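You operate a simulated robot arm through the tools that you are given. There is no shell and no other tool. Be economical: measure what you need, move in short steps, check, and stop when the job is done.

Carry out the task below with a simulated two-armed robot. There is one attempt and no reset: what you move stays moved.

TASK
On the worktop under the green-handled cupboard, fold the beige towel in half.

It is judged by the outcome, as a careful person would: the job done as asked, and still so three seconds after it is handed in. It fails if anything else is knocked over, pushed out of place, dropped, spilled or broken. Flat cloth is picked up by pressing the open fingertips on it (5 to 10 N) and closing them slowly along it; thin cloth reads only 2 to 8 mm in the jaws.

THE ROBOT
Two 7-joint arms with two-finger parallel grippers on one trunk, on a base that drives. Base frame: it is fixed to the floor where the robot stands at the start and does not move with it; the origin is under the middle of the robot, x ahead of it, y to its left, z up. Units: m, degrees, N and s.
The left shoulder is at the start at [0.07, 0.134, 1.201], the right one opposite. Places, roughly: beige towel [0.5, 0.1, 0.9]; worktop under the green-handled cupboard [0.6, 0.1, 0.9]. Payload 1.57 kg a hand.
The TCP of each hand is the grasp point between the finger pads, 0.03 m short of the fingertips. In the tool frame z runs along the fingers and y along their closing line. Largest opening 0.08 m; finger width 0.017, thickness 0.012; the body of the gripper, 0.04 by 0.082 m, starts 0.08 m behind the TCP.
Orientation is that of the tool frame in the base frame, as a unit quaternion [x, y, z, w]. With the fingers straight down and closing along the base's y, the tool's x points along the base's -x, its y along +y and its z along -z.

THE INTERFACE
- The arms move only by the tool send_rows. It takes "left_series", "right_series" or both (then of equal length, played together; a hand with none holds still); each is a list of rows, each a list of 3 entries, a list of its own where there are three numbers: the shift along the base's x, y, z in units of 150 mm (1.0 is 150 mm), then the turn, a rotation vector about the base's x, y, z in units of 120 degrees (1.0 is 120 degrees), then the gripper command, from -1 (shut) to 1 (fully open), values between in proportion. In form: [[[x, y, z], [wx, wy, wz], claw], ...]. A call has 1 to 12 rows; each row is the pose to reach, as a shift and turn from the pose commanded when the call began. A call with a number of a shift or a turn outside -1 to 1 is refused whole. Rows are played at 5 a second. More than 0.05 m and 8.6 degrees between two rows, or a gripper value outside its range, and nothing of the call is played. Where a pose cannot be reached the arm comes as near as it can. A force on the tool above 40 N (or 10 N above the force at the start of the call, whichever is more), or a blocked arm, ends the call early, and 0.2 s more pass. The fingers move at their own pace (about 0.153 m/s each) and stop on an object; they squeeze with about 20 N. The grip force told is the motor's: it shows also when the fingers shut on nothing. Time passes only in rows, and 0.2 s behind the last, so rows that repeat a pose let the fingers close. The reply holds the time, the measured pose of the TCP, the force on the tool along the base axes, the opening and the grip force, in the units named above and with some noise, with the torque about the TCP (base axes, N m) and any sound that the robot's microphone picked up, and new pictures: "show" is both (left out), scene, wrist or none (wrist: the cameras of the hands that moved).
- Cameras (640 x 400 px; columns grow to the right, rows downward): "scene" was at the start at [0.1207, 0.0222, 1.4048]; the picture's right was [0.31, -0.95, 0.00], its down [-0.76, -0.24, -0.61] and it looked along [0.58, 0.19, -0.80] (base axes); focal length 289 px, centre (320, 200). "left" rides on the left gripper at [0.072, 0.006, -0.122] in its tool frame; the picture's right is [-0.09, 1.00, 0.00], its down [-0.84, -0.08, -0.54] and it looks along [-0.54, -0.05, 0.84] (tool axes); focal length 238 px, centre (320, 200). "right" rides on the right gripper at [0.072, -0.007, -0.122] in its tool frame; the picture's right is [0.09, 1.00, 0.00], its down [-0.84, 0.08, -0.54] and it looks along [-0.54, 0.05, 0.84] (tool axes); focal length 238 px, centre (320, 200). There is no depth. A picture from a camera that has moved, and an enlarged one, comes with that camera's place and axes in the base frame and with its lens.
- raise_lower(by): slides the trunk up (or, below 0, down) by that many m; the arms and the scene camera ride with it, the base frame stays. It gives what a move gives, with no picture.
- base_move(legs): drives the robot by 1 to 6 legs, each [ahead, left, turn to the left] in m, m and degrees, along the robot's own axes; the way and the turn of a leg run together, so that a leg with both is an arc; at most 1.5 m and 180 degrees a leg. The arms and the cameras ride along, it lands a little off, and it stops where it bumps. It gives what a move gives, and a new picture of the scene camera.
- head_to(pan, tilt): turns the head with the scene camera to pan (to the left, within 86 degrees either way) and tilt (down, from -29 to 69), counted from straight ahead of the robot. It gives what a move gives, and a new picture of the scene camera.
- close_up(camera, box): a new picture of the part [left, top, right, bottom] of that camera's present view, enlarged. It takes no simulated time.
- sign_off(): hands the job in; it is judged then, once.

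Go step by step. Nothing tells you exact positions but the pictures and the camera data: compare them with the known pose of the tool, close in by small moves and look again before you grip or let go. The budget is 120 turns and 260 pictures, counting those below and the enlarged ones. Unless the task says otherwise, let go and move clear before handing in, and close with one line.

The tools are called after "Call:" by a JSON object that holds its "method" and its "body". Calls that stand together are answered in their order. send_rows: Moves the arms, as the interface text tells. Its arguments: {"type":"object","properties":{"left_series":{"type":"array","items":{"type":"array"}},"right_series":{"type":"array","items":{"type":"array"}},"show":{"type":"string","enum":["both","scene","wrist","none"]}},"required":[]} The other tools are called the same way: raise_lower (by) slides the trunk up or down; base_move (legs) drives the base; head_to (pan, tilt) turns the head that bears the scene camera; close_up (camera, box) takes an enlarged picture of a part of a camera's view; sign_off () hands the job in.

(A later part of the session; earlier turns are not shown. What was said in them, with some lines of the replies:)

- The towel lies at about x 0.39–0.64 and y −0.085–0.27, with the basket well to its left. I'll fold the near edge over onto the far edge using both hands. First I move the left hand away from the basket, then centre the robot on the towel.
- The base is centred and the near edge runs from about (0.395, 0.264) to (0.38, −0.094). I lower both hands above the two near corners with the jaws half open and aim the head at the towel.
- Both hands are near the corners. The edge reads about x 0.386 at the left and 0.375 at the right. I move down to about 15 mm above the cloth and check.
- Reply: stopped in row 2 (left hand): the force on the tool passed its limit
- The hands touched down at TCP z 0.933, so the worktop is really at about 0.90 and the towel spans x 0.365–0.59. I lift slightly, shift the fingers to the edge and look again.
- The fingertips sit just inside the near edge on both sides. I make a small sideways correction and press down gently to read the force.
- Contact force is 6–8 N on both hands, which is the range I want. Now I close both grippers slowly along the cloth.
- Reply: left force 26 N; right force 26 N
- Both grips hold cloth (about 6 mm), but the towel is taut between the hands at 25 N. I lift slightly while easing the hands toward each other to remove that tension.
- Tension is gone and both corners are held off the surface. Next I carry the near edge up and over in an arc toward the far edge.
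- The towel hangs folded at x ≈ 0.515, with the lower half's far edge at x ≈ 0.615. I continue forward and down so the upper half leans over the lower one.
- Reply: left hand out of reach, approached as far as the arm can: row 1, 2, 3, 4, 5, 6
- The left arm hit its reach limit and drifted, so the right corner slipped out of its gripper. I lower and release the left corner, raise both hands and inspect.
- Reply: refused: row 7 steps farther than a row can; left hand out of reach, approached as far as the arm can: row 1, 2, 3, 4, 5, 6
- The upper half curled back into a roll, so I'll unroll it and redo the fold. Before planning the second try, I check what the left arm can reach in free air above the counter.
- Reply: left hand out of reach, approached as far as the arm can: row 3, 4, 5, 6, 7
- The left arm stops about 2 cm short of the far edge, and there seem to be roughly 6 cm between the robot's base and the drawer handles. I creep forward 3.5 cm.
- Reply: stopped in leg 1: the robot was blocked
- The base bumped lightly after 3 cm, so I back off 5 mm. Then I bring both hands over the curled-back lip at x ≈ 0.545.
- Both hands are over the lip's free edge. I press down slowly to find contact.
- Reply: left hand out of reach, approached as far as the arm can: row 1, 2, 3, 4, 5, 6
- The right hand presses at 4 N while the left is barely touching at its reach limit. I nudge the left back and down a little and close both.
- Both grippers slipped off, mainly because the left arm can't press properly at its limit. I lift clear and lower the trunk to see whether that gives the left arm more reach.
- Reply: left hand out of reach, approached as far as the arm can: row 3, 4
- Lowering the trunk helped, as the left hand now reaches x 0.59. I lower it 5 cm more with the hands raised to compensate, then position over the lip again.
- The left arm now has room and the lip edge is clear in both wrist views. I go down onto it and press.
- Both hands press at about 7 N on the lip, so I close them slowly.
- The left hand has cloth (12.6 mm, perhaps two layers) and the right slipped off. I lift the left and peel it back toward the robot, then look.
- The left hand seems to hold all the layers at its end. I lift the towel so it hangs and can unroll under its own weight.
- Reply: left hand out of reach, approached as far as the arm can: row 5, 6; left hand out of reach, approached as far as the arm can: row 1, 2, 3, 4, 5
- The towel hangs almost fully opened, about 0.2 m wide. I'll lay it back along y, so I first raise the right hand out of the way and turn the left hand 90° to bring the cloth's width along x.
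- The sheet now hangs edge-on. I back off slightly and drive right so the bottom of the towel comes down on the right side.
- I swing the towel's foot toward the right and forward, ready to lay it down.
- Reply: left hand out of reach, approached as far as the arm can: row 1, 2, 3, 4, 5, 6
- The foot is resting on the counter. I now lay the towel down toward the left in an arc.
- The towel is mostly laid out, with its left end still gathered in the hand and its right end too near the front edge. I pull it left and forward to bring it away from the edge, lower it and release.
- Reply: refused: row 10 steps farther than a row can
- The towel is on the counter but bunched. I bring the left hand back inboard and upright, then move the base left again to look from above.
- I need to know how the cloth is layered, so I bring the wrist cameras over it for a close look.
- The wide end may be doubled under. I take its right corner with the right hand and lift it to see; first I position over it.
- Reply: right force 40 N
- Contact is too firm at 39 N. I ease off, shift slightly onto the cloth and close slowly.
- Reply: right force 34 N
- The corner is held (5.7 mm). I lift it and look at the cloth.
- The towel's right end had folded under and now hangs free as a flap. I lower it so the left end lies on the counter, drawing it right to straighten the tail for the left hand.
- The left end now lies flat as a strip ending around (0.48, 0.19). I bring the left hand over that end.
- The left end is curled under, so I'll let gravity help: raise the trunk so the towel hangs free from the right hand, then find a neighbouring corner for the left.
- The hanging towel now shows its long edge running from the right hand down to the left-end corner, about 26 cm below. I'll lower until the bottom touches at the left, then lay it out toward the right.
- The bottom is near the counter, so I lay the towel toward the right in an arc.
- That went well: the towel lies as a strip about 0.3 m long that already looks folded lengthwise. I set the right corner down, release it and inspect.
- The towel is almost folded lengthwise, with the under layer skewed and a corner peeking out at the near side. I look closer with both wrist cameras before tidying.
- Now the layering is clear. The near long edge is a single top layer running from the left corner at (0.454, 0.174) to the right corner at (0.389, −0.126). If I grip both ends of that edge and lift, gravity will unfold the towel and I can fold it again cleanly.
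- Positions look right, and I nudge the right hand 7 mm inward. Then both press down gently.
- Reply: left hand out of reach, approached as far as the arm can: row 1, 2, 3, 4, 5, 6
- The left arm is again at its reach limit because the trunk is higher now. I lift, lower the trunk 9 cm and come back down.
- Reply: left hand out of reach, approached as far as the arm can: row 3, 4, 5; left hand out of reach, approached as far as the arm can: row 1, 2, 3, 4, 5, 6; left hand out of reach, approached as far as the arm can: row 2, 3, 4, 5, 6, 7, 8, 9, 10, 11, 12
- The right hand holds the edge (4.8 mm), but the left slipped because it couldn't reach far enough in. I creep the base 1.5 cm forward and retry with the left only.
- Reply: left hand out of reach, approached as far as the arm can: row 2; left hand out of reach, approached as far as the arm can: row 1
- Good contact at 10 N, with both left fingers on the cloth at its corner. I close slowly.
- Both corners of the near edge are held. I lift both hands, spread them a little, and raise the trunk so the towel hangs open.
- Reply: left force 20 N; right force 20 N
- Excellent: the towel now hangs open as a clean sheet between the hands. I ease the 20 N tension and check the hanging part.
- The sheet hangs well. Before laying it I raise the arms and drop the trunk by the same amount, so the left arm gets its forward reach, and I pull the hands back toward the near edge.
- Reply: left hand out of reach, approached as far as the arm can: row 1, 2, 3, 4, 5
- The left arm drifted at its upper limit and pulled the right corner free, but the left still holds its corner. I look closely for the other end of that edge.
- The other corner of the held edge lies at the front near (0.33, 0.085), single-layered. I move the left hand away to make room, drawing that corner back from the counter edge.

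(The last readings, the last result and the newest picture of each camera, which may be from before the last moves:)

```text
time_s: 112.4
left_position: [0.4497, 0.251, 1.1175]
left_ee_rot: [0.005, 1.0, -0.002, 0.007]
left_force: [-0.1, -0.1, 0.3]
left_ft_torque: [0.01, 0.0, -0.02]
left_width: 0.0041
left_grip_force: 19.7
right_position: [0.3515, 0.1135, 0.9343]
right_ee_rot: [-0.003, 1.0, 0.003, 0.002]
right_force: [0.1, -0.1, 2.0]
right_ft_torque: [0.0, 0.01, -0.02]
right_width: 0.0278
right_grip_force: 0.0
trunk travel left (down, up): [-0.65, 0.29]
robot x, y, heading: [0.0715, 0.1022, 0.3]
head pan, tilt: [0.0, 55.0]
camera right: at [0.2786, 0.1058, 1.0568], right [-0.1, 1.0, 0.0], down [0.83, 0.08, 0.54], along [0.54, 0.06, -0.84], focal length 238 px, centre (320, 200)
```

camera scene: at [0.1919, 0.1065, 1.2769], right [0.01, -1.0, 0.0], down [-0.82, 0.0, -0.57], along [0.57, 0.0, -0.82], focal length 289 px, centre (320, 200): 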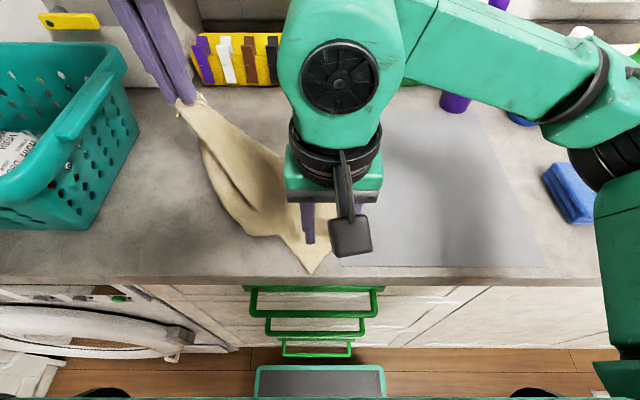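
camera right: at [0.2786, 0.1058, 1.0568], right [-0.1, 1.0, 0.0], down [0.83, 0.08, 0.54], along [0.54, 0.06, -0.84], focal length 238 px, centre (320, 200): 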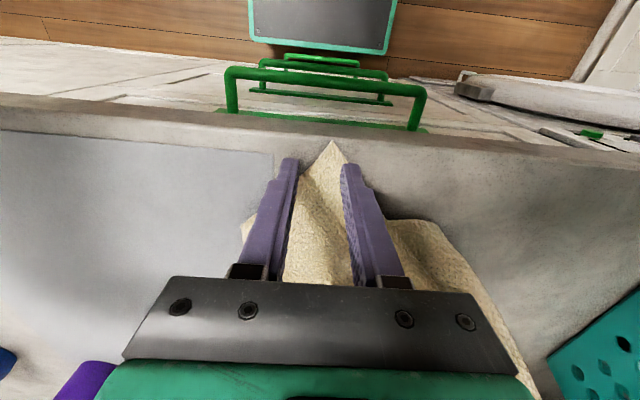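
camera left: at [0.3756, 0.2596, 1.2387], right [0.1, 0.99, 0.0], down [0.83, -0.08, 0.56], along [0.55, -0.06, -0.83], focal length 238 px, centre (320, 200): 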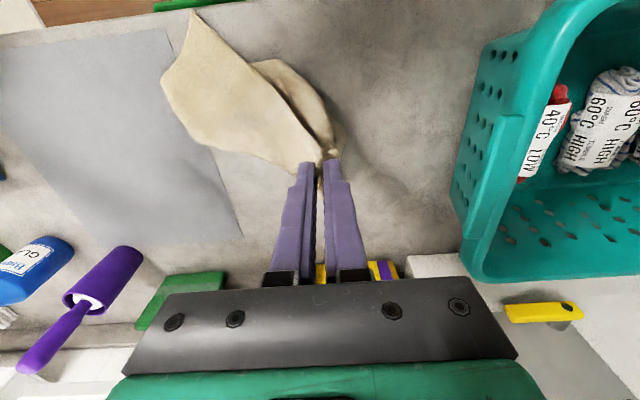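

Call:
{"method": "send_rows", "body": {"right_series": [[[0.04, 0, 0.01], [0, 0, 0], -0.4], [[0.04, 0, -0.01], [0, 0, 0], -0.4], [[0.04, 0, -0.015], [0, 0, 0], -0.45], [[0.04, 0, -0.015], [0, 0, 0], -0.5], [[0.04, 0, -0.015], [0, 0, 0], -0.55], [[0.04, 0, -0.015], [0, 0, 0], -0.62], [[0.04, 0, -0.015], [0, 0, 0], -0.7], [[0.04, 0, -0.015], [0, 0, 0], -0.78], [[0.04, 0, -0.015], [0, 0, 0], -0.86], [[0.04, 0, -0.015], [0, 0, 0], -0.94], [[0.04, 0, -0.015], [0, 0, 0], -1], [[0.04, 0, -0.015], [0, 0, 0], -1]], "show": "wrist"}}

```text
time_s: 115.0
left_position: [0.4476, 0.2517, 1.1187]
left_ee_rot: [0.006, 1.0, -0.002, 0.008]
left_force: [-1.1, 0.3, 0.2]
left_ft_torque: [0.01, 0.02, 0.0]
left_width: 0.0046
left_grip_force: 20.0
right_position: [0.3557, 0.1128, 0.932]
right_ee_rot: [-0.003, 1.0, 0.003, 0.003]
right_force: [2.2, 1.5, 32.3]
right_ft_torque: [0.07, -0.17, 0.05]
right_width: 0.0
right_grip_force: 20.4
trunk travel left (down, up): [-0.65, 0.29]
robot x, y, heading: [0.0703, 0.108, 0.2]
head pan, tilt: [0.0, 55.0]
camera right: at [0.2825, 0.1055, 1.0551], right [-0.1, 1.0, 0.01], down [0.83, 0.08, 0.55], along [0.54, 0.06, -0.84], focal length 238 px, centre (320, 200)
```

right: 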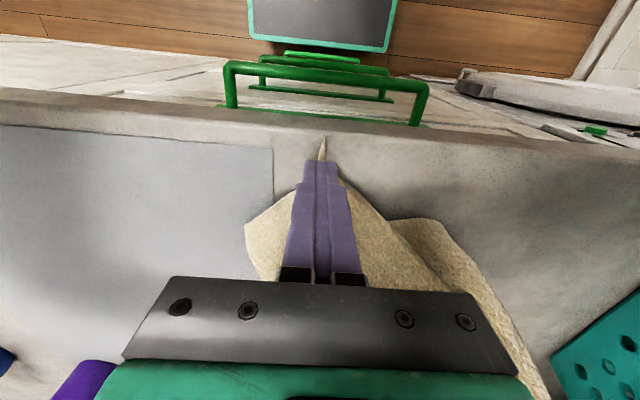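

Call:
{"method": "send_rows", "body": {"right_series": [[[0, 0, 0.1], [0, 0, 0], -1], [[0, 0, 0.3], [0, 0, 0], -1], [[0, 0, 0.3], [0, 0, 0], -1]], "show": "wrist"}}

```text
time_s: 115.8
left_position: [0.449, 0.2502, 1.1176]
left_ee_rot: [0.005, 1.0, -0.003, 0.008]
left_force: [0.1, -0.1, -0.6]
left_ft_torque: [-0.01, -0.01, 0.0]
left_width: 0.0043
left_grip_force: 19.6
right_position: [0.357, 0.1116, 0.9761]
right_ee_rot: [-0.003, 1.0, 0.002, 0.001]
right_force: [0.5, 0.6, 0.3]
right_ft_torque: [-0.02, 0.02, 0.0]
right_width: 0.0002
right_grip_force: 20.2
trunk travel left (down, up): [-0.65, 0.29]
robot x, y, heading: [0.074, 0.1063, 0.3]
head pan, tilt: [0.0, 55.0]
camera right: at [0.2841, 0.1048, 1.099], right [-0.1, 1.0, 0.0], down [0.84, 0.08, 0.54], along [0.54, 0.06, -0.84], focal length 238 px, centre (320, 200)
```

right: 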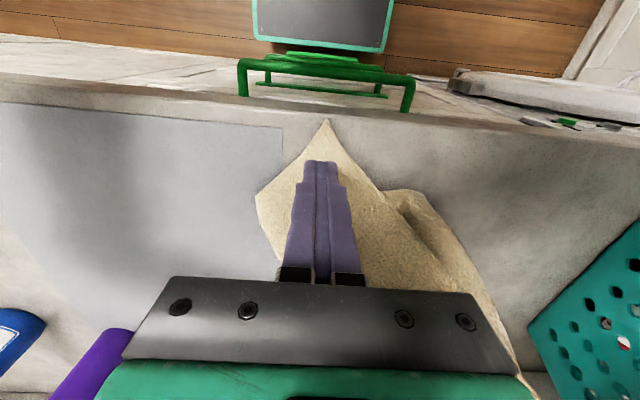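

That missed because too little cloth lay between the fingers. I retry about 1 cm further in with a wider opening.

Call:
{"method": "send_rows", "body": {"right_series": [[[0.06, 0.0, 0], [0, 0, 0], -0.1], [[0.06, 0.0, -0.1], [0, 0, 0], -0.1], [[0.06, 0.0, -0.2], [0, 0, 0], -0.1], [[0.06, 0.0, -0.25], [0, 0, 0], -0.1], [[0.06, 0.0, -0.275], [0, 0, 0], -0.1], [[0.06, 0.0, -0.285], [0, 0, 0], -0.1], [[0.06, 0.0, -0.285], [0, 0, 0], -0.1]], "show": "wrist"}}

```text
time_s: 117.4
left_position: [0.449, 0.2506, 1.1177]
left_ee_rot: [0.005, 1.0, -0.002, 0.009]
left_force: [0.3, -0.1, 0.9]
left_ft_torque: [0.01, 0.0, 0.0]
left_width: 0.0046
left_grip_force: 19.6
right_position: [0.3649, 0.1121, 0.9355]
right_ee_rot: [-0.002, 1.0, 0.003, 0.001]
right_force: [-0.8, 0.5, 0.2]
right_ft_torque: [0.01, 0.0, 0.0]
right_width: 0.0361
right_grip_force: 0.1
trunk travel left (down, up): [-0.65, 0.29]
robot x, y, heading: [0.0724, 0.1068, 0.4]
head pan, tilt: [0.0, 55.0]
camera right: at [0.2926, 0.1057, 1.0575], right [-0.1, 1.0, 0.0], down [0.84, 0.08, 0.54], along [0.54, 0.06, -0.84], focal length 238 px, centre (320, 200)
```

right: 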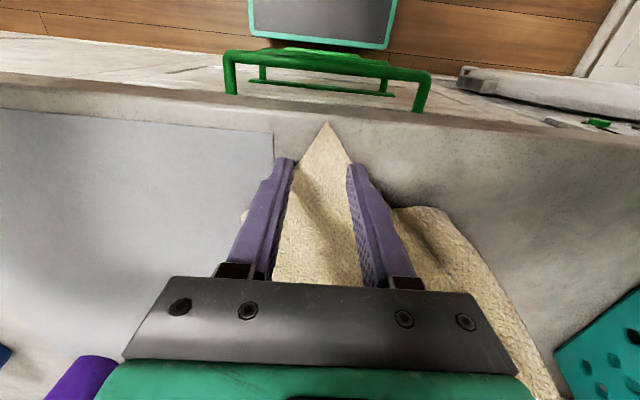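

Call:
{"method": "send_rows", "body": {"right_series": [[[0.03, -0.03, 0.0], [0, 0, 0], -0.2], [[0.03, -0.03, -0.012], [0, 0, 0], -0.2], [[0.03, -0.03, -0.018], [0, 0, 0], -0.2], [[0.03, -0.03, -0.018], [0, 0, 0], -0.3], [[0.03, -0.03, -0.018], [0, 0, 0], -0.4], [[0.03, -0.03, -0.018], [0, 0, 0], -0.5], [[0.03, -0.03, -0.018], [0, 0, 0], -0.6], [[0.03, -0.03, -0.018], [0, 0, 0], -0.7], [[0.03, -0.03, -0.018], [0, 0, 0], -0.8], [[0.03, -0.03, -0.018], [0, 0, 0], -0.9], [[0.03, -0.03, -0.018], [0, 0, 0], -1], [[0.03, -0.03, -0.018], [0, 0, 0], -1]], "show": "wrist"}}

```text
time_s: 120.0
left_position: [0.4483, 0.2507, 1.1188]
left_ee_rot: [0.006, 1.0, -0.003, 0.009]
left_force: [0.2, -1.1, -0.6]
left_ft_torque: [-0.05, -0.02, -0.01]
left_width: 0.0044
left_grip_force: 20.7
right_position: [0.3695, 0.108, 0.9326]
right_ee_rot: [-0.003, 1.0, 0.002, 0.001]
right_force: [2.2, 1.3, 19.0]
right_ft_torque: [0.1, -0.07, -0.01]
right_width: 0.0048
right_grip_force: 20.0
trunk travel left (down, up): [-0.65, 0.29]
robot x, y, heading: [0.0699, 0.1061, 0.3]
head pan, tilt: [0.0, 55.0]
camera right: at [0.2968, 0.1017, 1.055], right [-0.1, 1.0, 0.0], down [0.83, 0.08, 0.55], along [0.54, 0.06, -0.84], focal length 238 px, centre (320, 200)
```

right: 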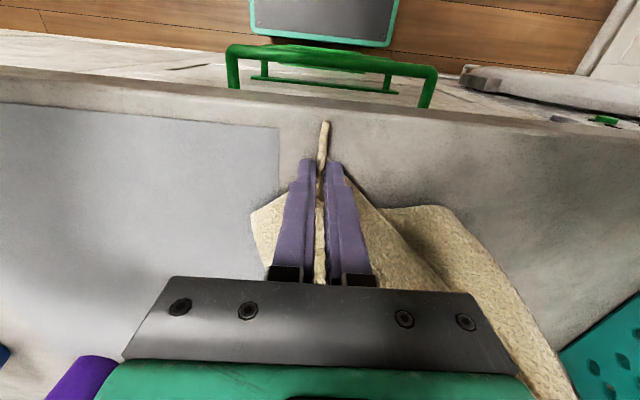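

Held (4.8 mm). Now I raise the right hand to match the left and open the spacing in steps, watching the tension.

Call:
{"method": "send_rows", "body": {"right_series": [[[0, 0, 0.2], [0, 0, 0], -1], [[0.05, -0.1, 0.4], [0, 0, 0], -1], [[0.15, -0.25, 0.6], [0, 0, 0], -1], [[0.25, -0.4, 0.8], [0, 0, 0], -1], [[0.35, -0.5, 0.98], [0, 0, 0], -1], [[0.35, -0.5, 0.98], [0, 0, 0], -1]], "show": "scene"}}

Call:
{"method": "send_rows", "body": {"left_series": [[[-0.02, -0.03, -0.01], [0, 0, 0], -1], [[-0.04, -0.06, -0.02], [0, 0, 0], -1], [[-0.06, -0.08, -0.03], [0, 0, 0], -1], [[-0.06, -0.08, -0.03], [0, 0, 0], -1]], "right_series": [[[0, -0.1, 0.1], [0, 0, 0], -1], [[0.03, -0.2, 0.2], [0, 0, 0], -1], [[0.05, -0.3, 0.2], [0, 0, 0], -1], [[0.05, -0.3, 0.2], [0, 0, 0], -1]], "show": "scene"}}

```text
time_s: 121.4
left_position: [0.4489, 0.2503, 1.1169]
left_ee_rot: [0.005, 1.0, -0.003, 0.008]
left_force: [-0.6, -0.3, -0.4]
left_ft_torque: [0.0, 0.0, 0.01]
left_width: 0.0042
left_grip_force: 20.2
right_position: [0.4253, 0.0328, 1.0778]
right_ee_rot: [-0.003, 1.0, 0.003, 0.002]
right_force: [-0.5, -0.1, -1.0]
right_ft_torque: [-0.02, 0.0, -0.02]
right_width: 0.0049
right_grip_force: 19.9
trunk travel left (down, up): [-0.65, 0.29]
robot x, y, heading: [0.0715, 0.1075, 0.4]
head pan, tilt: [0.0, 55.0]
camera scene: at [0.1926, 0.1063, 1.2768], right [0.01, -1.0, 0.0], down [-0.82, 0.0, -0.57], along [0.57, 0.0, -0.82], focal length 289 px, centre (320, 200)
```

scene: 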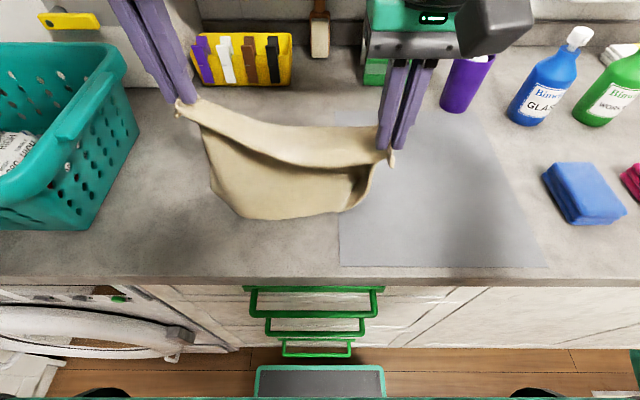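

```text
time_s: 122.4
left_position: [0.4391, 0.2376, 1.1148]
left_ee_rot: [0.005, 1.0, -0.002, 0.008]
left_force: [0.0, -1.7, 0.1]
left_ft_torque: [0.0, -0.03, 0.01]
left_width: 0.0046
left_grip_force: 20.1
right_position: [0.4327, -0.011, 1.1087]
right_ee_rot: [-0.003, 1.0, 0.003, 0.001]
right_force: [0.1, 1.4, -1.0]
right_ft_torque: [0.02, 0.0, 0.0]
right_width: 0.0046
right_grip_force: 19.5
trunk travel left (down, up): [-0.65, 0.29]
robot x, y, heading: [0.0679, 0.1059, 0.2]
head pan, tilt: [0.0, 55.0]
camera scene: at [0.1923, 0.1064, 1.2768], right [0.01, -1.0, 0.0], down [-0.82, 0.0, -0.57], along [0.57, 0.0, -0.82], focal length 289 px, centre (320, 200)
```

scene: 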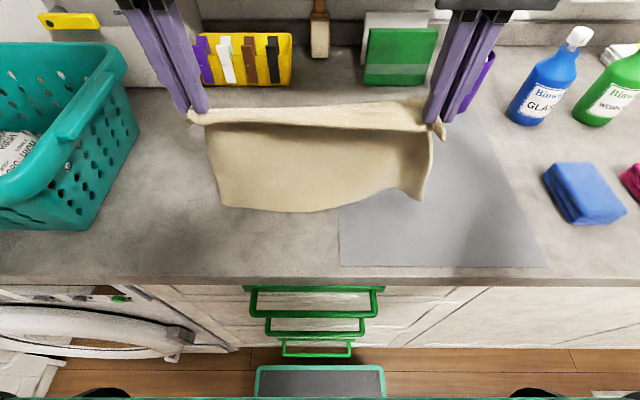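

The towel hangs evenly with its lower edge just touching the counter at x ≈ 0.43 and almost no tension. I move both hands forward and down to lay the lower half.

Call:
{"method": "send_rows", "body": {"left_series": [[[0.1, 0, -0.04], [0, 0, 0], -1], [[0.2, 0, -0.08], [0, 0, 0], -1], [[0.3, 0, -0.14], [0, 0, 0], -1], [[0.4, 0, -0.2], [0, 0, 0], -1], [[0.5, 0, -0.28], [0, 0, 0], -1], [[0.6, 0, -0.37], [0, 0, 0], -1], [[0.68, 0, -0.47], [0, 0, 0], -1], [[0.68, 0, -0.5], [0, 0, 0], -1]], "right_series": [[[0.1, 0, -0.04], [0, 0, 0], -1], [[0.2, 0, -0.08], [0, 0, 0], -1], [[0.3, 0, -0.14], [0, 0, 0], -1], [[0.4, 0, -0.2], [0, 0, 0], -1], [[0.5, 0, -0.28], [0, 0, 0], -1], [[0.6, 0, -0.37], [0, 0, 0], -1], [[0.7, 0, -0.45], [0, 0, 0], -1], [[0.7, 0, -0.48], [0, 0, 0], -1]], "show": "both"}}

```text
time_s: 124.2
left_position: [0.5407, 0.2372, 1.0388]
left_ee_rot: [0.005, 1.0, -0.003, 0.007]
left_force: [0.1, -0.8, 0.1]
left_ft_torque: [-0.03, 0.02, -0.04]
left_width: 0.0044
left_grip_force: 20.3
right_position: [0.5353, -0.0119, 1.0375]
right_ee_rot: [-0.002, 1.0, 0.003, 0.002]
right_force: [-0.8, 1.3, -0.9]
right_ft_torque: [0.02, 0.03, 0.02]
right_width: 0.0047
right_grip_force: 19.9
trunk travel left (down, up): [-0.65, 0.29]
robot x, y, heading: [0.0666, 0.1041, 0.1]
head pan, tilt: [0.0, 55.0]
camera scene: at [0.1916, 0.1059, 1.2769], right [0.01, -1.0, 0.0], down [-0.82, 0.0, -0.57], along [0.57, 0.0, -0.82], focal length 289 px, centre (320, 200)
camera right: at [0.4626, -0.0193, 1.1595], right [-0.1, 1.0, 0.0], down [0.83, 0.08, 0.54], along [0.54, 0.06, -0.84], focal length 238 px, centre (320, 200)
camera left: at [0.4674, 0.2454, 1.1604], right [0.1, 0.99, 0.0], down [0.83, -0.08, 0.56], along [0.55, -0.06, -0.83], focal length 238 px, centre (320, 200)
```

scene: 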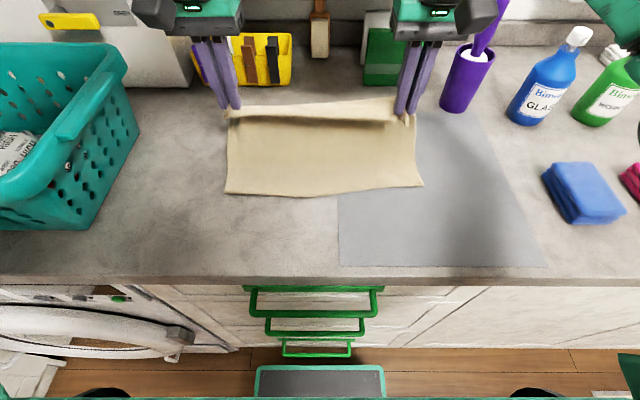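
right: 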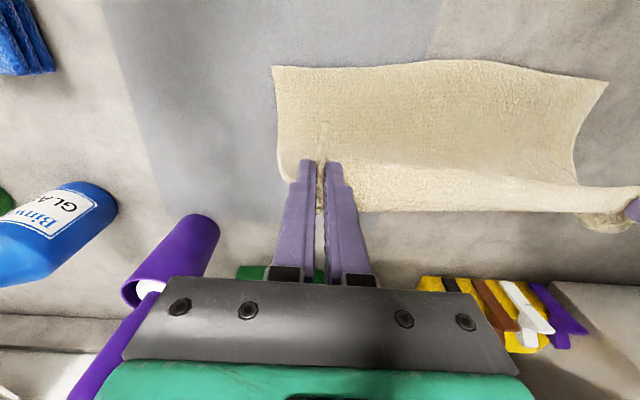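
left: 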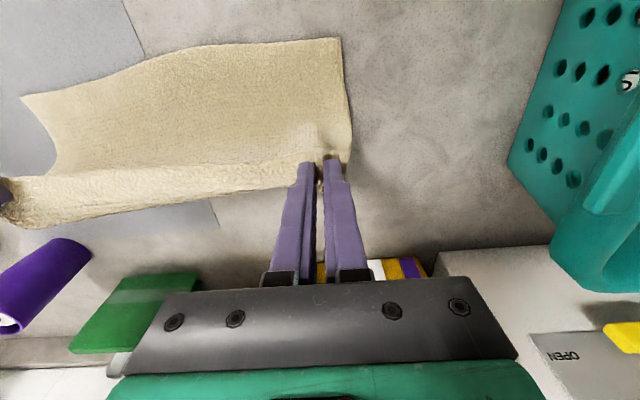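

The lower half lies flat with its near edge at x ≈ 0.47. I carry the hands 3 cm farther forward so more of it lies down before bringing the top back.

Call:
{"method": "send_rows", "body": {"left_series": [[[0.06, 0, -0.03], [0, 0, 0], -1], [[0.12, 0, -0.06], [0, 0, 0], -1], [[0.18, 0, -0.1], [0, 0, 0], -1], [[0.18, 0, -0.1], [0, 0, 0], -1]], "right_series": [[[0.06, 0, -0.03], [0, 0, 0], -1], [[0.13, 0, -0.06], [0, 0, 0], -1], [[0.2, 0, -0.1], [0, 0, 0], -1], [[0.2, 0, -0.1], [0, 0, 0], -1]], "show": "scene"}}

```text
time_s: 125.2
left_position: [0.5707, 0.2357, 1.0258]
left_ee_rot: [0.004, 1.0, -0.003, 0.007]
left_force: [-0.3, -1.4, 0.2]
left_ft_torque: [-0.03, 0.03, -0.06]
left_width: 0.0047
left_grip_force: 19.9
right_position: [0.5649, -0.0121, 1.0222]
right_ee_rot: [-0.003, 1.0, 0.002, 0.001]
right_force: [-0.7, 1.9, -0.7]
right_ft_torque: [0.03, 0.02, 0.01]
right_width: 0.0049
right_grip_force: 19.6
trunk travel left (down, up): [-0.65, 0.29]
robot x, y, heading: [0.0722, 0.1069, 0.5]
head pan, tilt: [0.0, 55.0]
camera scene: at [0.1918, 0.106, 1.2769], right [0.01, -1.0, 0.0], down [-0.82, 0.0, -0.57], along [0.57, 0.0, -0.82], focal length 289 px, centre (320, 200)
```

scene: 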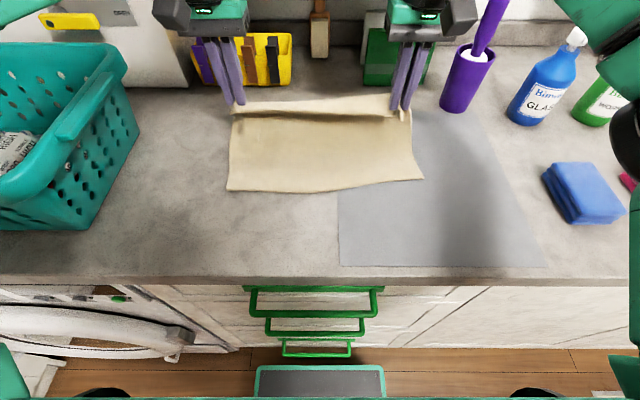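

The towel is ready to double over. I bring both hands back and down so the held edge lands on the near edge of the lower half.

Call:
{"method": "send_rows", "body": {"left_series": [[[-0.09, 0, -0.01], [0, 0, 0], -1], [[-0.18, 0, -0.04], [0, 0, 0], -1], [[-0.27, 0, -0.1], [0, 0, 0], -1], [[-0.36, 0, -0.18], [0, 0, 0], -1], [[-0.44, 0, -0.27], [0, 0, 0], -1], [[-0.51, 0, -0.38], [0, 0, 0], -1], [[-0.56, 0, -0.48], [0, 0, 0], -1], [[-0.567, 0, -0.52], [0, 0, 0], -1], [[-0.567, 0, -0.52], [0, 0, 0], -1]], "right_series": [[[-0.055, 0, -0.01], [0, 0, 0], -1], [[-0.11, -0.02, -0.04], [0, 0, 0], -1], [[-0.165, -0.04, -0.1], [0, 0, 0], -1], [[-0.22, -0.05, -0.18], [0, 0, 0], -1], [[-0.27, -0.06, -0.27], [0, 0, 0], -1], [[-0.31, -0.07, -0.38], [0, 0, 0], -1], [[-0.333, -0.08, -0.46], [0, 0, 0], -1], [[-0.34, -0.08, -0.5], [0, 0, 0], -1], [[-0.34, -0.08, -0.5], [0, 0, 0], -1]], "show": "both"}}

```text
time_s: 127.2
left_position: [0.4837, 0.2357, 0.9479]
left_ee_rot: [0.005, 1.0, -0.002, 0.009]
left_force: [3.0, -16.3, -0.3]
left_ft_torque: [-0.5, -0.12, 0.02]
left_width: 0.0055
left_grip_force: 19.8
right_position: [0.5145, -0.0239, 0.9472]
right_ee_rot: [-0.003, 1.0, 0.002, 0.002]
right_force: [-1.3, 15.8, -1.3]
right_ft_torque: [0.46, 0.08, 0.24]
right_width: 0.0053
right_grip_force: 20.1
trunk travel left (down, up): [-0.65, 0.29]
robot x, y, heading: [0.0684, 0.1068, 0.2]
head pan, tilt: [0.0, 55.0]
camera scene: at [0.1922, 0.1062, 1.2768], right [0.01, -1.0, 0.0], down [-0.82, 0.0, -0.57], along [0.57, 0.0, -0.82], focal length 289 px, centre (320, 200)
camera right: at [0.4409, -0.0308, 1.0696], right [-0.1, 1.0, 0.01], down [0.83, 0.08, 0.54], along [0.54, 0.06, -0.84], focal length 238 px, centre (320, 200)
camera left: at [0.4099, 0.2455, 1.0682], right [0.1, 0.99, 0.0], down [0.83, -0.08, 0.56], along [0.55, -0.06, -0.83], focal length 238 px, centre (320, 200)
```

scene: 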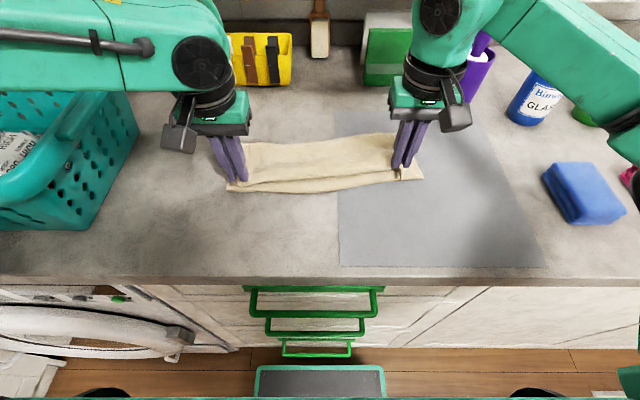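
right: 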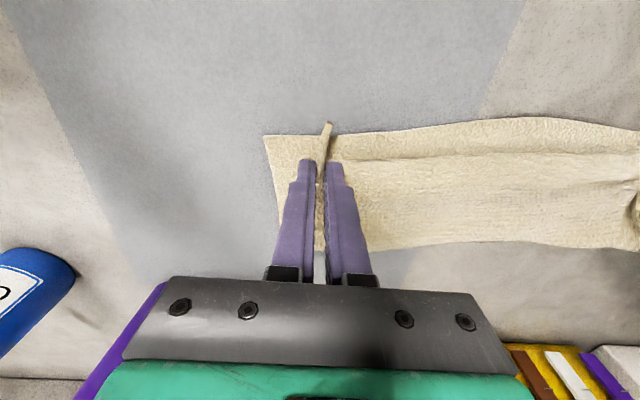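
left: 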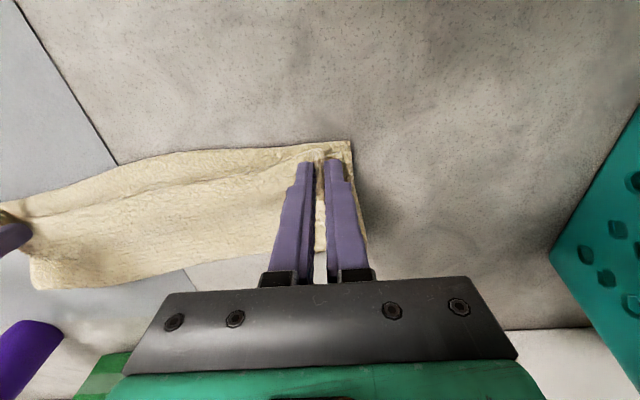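

The towel is folded in half, with the top edge about 1–2 cm short of the lower edge. I ease the tension, pull the top edge about 1 cm nearer, lower and release.

Call:
{"method": "send_rows", "body": {"left_series": [[[-0.03, -0.02, 0], [0, 0, 0], -1], [[-0.06, -0.02, -0.01], [0, 0, 0], -1], [[-0.09, -0.02, -0.03], [0, 0, 0], -1], [[-0.09, -0.02, -0.05], [0, 0, 0], -1], [[-0.09, -0.02, -0.05], [0, 0, 0], -1]], "right_series": [[[-0.03, 0.02, 0], [0, 0, 0], -1], [[-0.06, 0.02, -0.01], [0, 0, 0], -1], [[-0.09, 0.02, -0.03], [0, 0, 0], -1], [[-0.09, 0.02, -0.05], [0, 0, 0], -1], [[-0.09, 0.02, -0.05], [0, 0, 0], -1]], "show": "both"}}

```text
time_s: 128.4
left_position: [0.4699, 0.2333, 0.9405]
left_ee_rot: [0.006, 1.0, -0.001, 0.008]
left_force: [1.9, -8.0, 2.7]
left_ft_torque: [-0.26, -0.07, -0.01]
left_width: 0.0044
left_grip_force: 19.5
right_position: [0.5005, -0.0191, 0.9388]
right_ee_rot: [-0.002, 1.0, 0.002, 0.002]
right_force: [-1.2, 7.7, 1.9]
right_ft_torque: [0.23, 0.0, 0.1]
right_width: 0.0051
right_grip_force: 19.8
trunk travel left (down, up): [-0.65, 0.29]
robot x, y, heading: [0.069, 0.1049, 0.2]
head pan, tilt: [0.0, 55.0]
camera scene: at [0.1919, 0.1061, 1.2769], right [0.01, -1.0, 0.0], down [-0.82, 0.0, -0.57], along [0.57, 0.0, -0.82], focal length 289 px, centre (320, 200)
camera right: at [0.4276, -0.0273, 1.0616], right [-0.1, 1.0, 0.0], down [0.83, 0.08, 0.54], along [0.54, 0.06, -0.84], focal length 238 px, centre (320, 200)
camera left: at [0.3966, 0.2423, 1.061], right [0.1, 0.99, 0.0], down [0.83, -0.08, 0.56], along [0.55, -0.06, -0.83], focal length 238 px, centre (320, 200)
```

scene: 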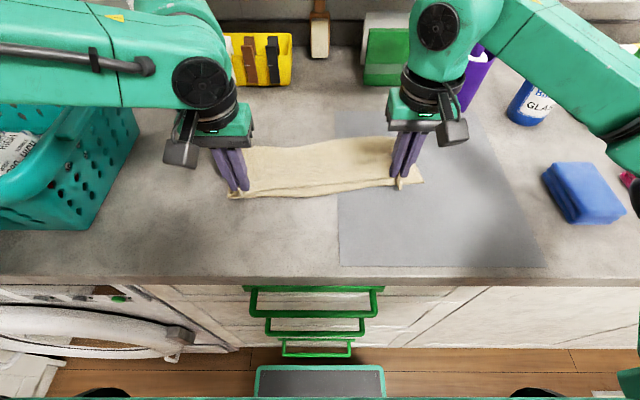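
right: 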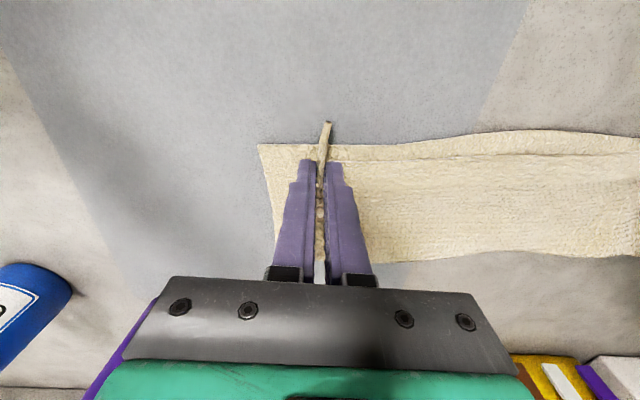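
left: 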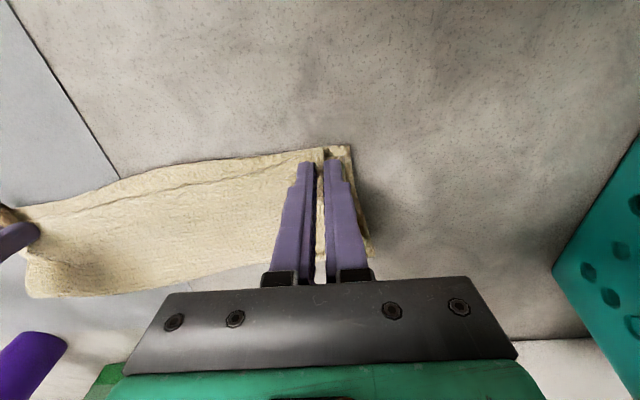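

The edges are nearly aligned. I open both grippers gently, so the fingers also spread the pleats, then lift straight up.

Call:
{"method": "send_rows", "body": {"left_series": [[[0, 0, 0], [0, 0, 0], -0.8], [[0, 0, 0], [0, 0, 0], -0.6], [[0, 0, 0], [0, 0, 0], -0.4], [[0, 0, 0.05], [0, 0, 0], -0.3], [[0, 0, 0.15], [0, 0, 0], -0.3], [[0, 0, 0.4], [0, 0, 0], -0.3], [[-0.1, 0.1, 0.65], [0, 0, 0], -0.3], [[-0.2, 0.2, 0.85], [0, 0, 0], -0.3]], "right_series": [[[0, 0, 0], [0, 0, 0], -0.8], [[0, 0, 0], [0, 0, 0], -0.6], [[0, 0, 0], [0, 0, 0], -0.4], [[0, 0, 0.05], [0, 0, 0], -0.3], [[0, 0, 0.15], [0, 0, 0], -0.3], [[0, 0, 0.4], [0, 0, 0], -0.3], [[-0.1, -0.1, 0.65], [0, 0, 0], -0.3], [[-0.2, -0.3, 0.85], [0, 0, 0], -0.3]], "show": "both"}}

Call:
{"method": "close_up", "body": {"camera": "scene", "box": [200, 110, 460, 270]}}

```text
time_s: 130.2
left_position: [0.4369, 0.2647, 1.0684]
left_ee_rot: [0.005, 1.0, -0.002, 0.008]
left_force: [-0.2, -0.4, -0.8]
left_ft_torque: [0.01, -0.05, -0.01]
left_width: 0.0282
left_grip_force: 0.1
right_position: [0.4673, -0.0649, 1.066]
right_ee_rot: [-0.002, 1.0, 0.002, 0.002]
right_force: [-0.4, -0.4, 0.3]
right_ft_torque: [0.0, -0.03, -0.01]
right_width: 0.0281
right_grip_force: 0.0
trunk travel left (down, up): [-0.65, 0.29]
robot x, y, heading: [0.0634, 0.1084, 0.3]
head pan, tilt: [0.0, 55.0]
camera scene: at [0.1891, 0.1055, 1.2771], right [0.01, -1.0, 0.0], down [-0.82, 0.0, -0.58], along [0.58, 0.0, -0.82], focal length 289 px, centre (320, 200)
camera right: at [0.3943, -0.0733, 1.1893], right [-0.1, 1.0, 0.01], down [0.83, 0.08, 0.55], along [0.54, 0.06, -0.84], focal length 238 px, centre (320, 200)
camera left: at [0.3633, 0.2723, 1.1889], right [0.1, 0.99, 0.0], down [0.83, -0.08, 0.56], along [0.55, -0.06, -0.83], focal length 238 px, centre (320, 200)
```

scene: 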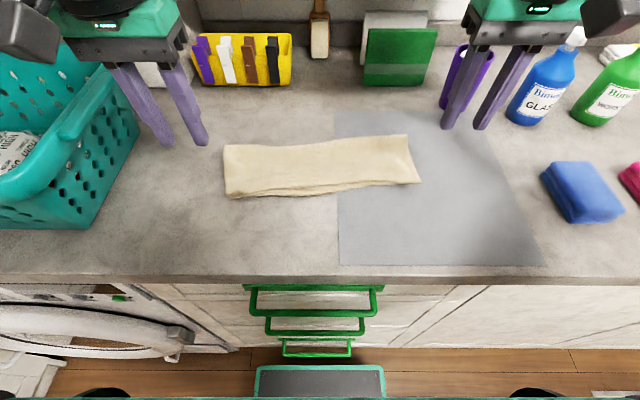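
right: 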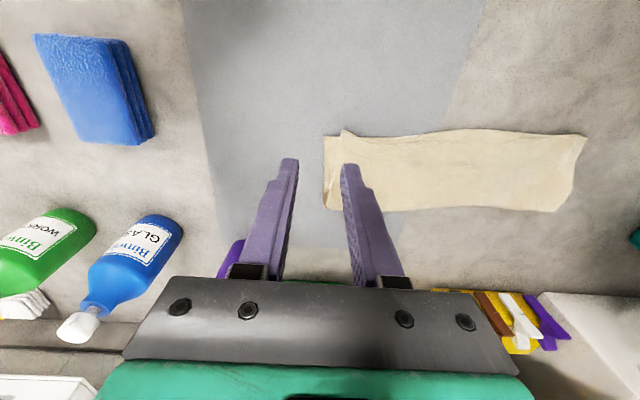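
left: 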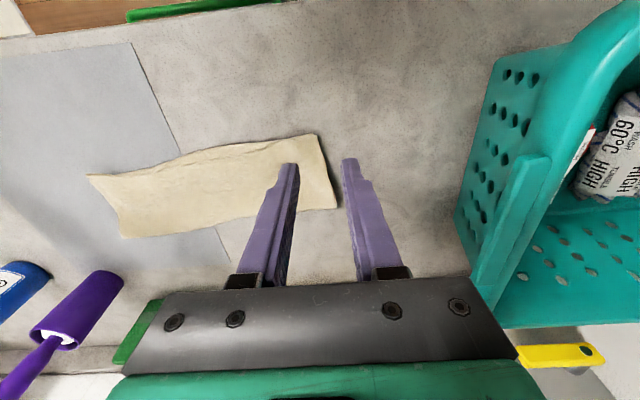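

```text
2.46 times, centred on (330, 190) of scene
camera zoom: at [0.1891, 0.1055, 1.2771], right [0.01, -1.0, 0.0], down [-0.82, 0.0, -0.58], along [0.58, 0.0, -0.82], focal length 712 px, centre (295, 225)
```

zoom: 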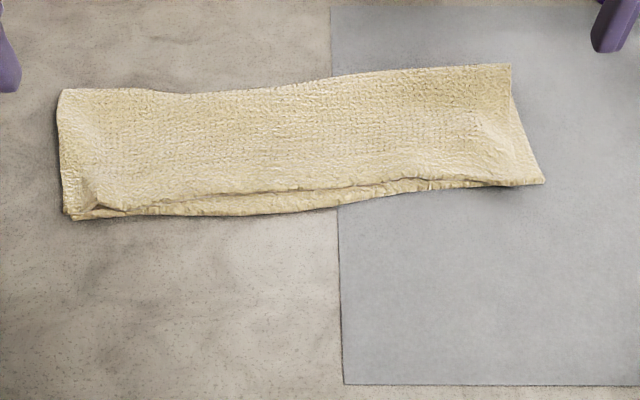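

The towel now lies neatly folded in half, with its edges aligned to within about a centimetre. Both hands are open and clear, and nothing else has moved, so I hand it in.

Call:
{"method": "sign_off", "body": {}}

```text
The job is handed in.
```

The beige towel is folded in half lengthwise on the worktop under the green-handled cupboard, with its edges aligned to within about a centimetre and nothing else disturbed.
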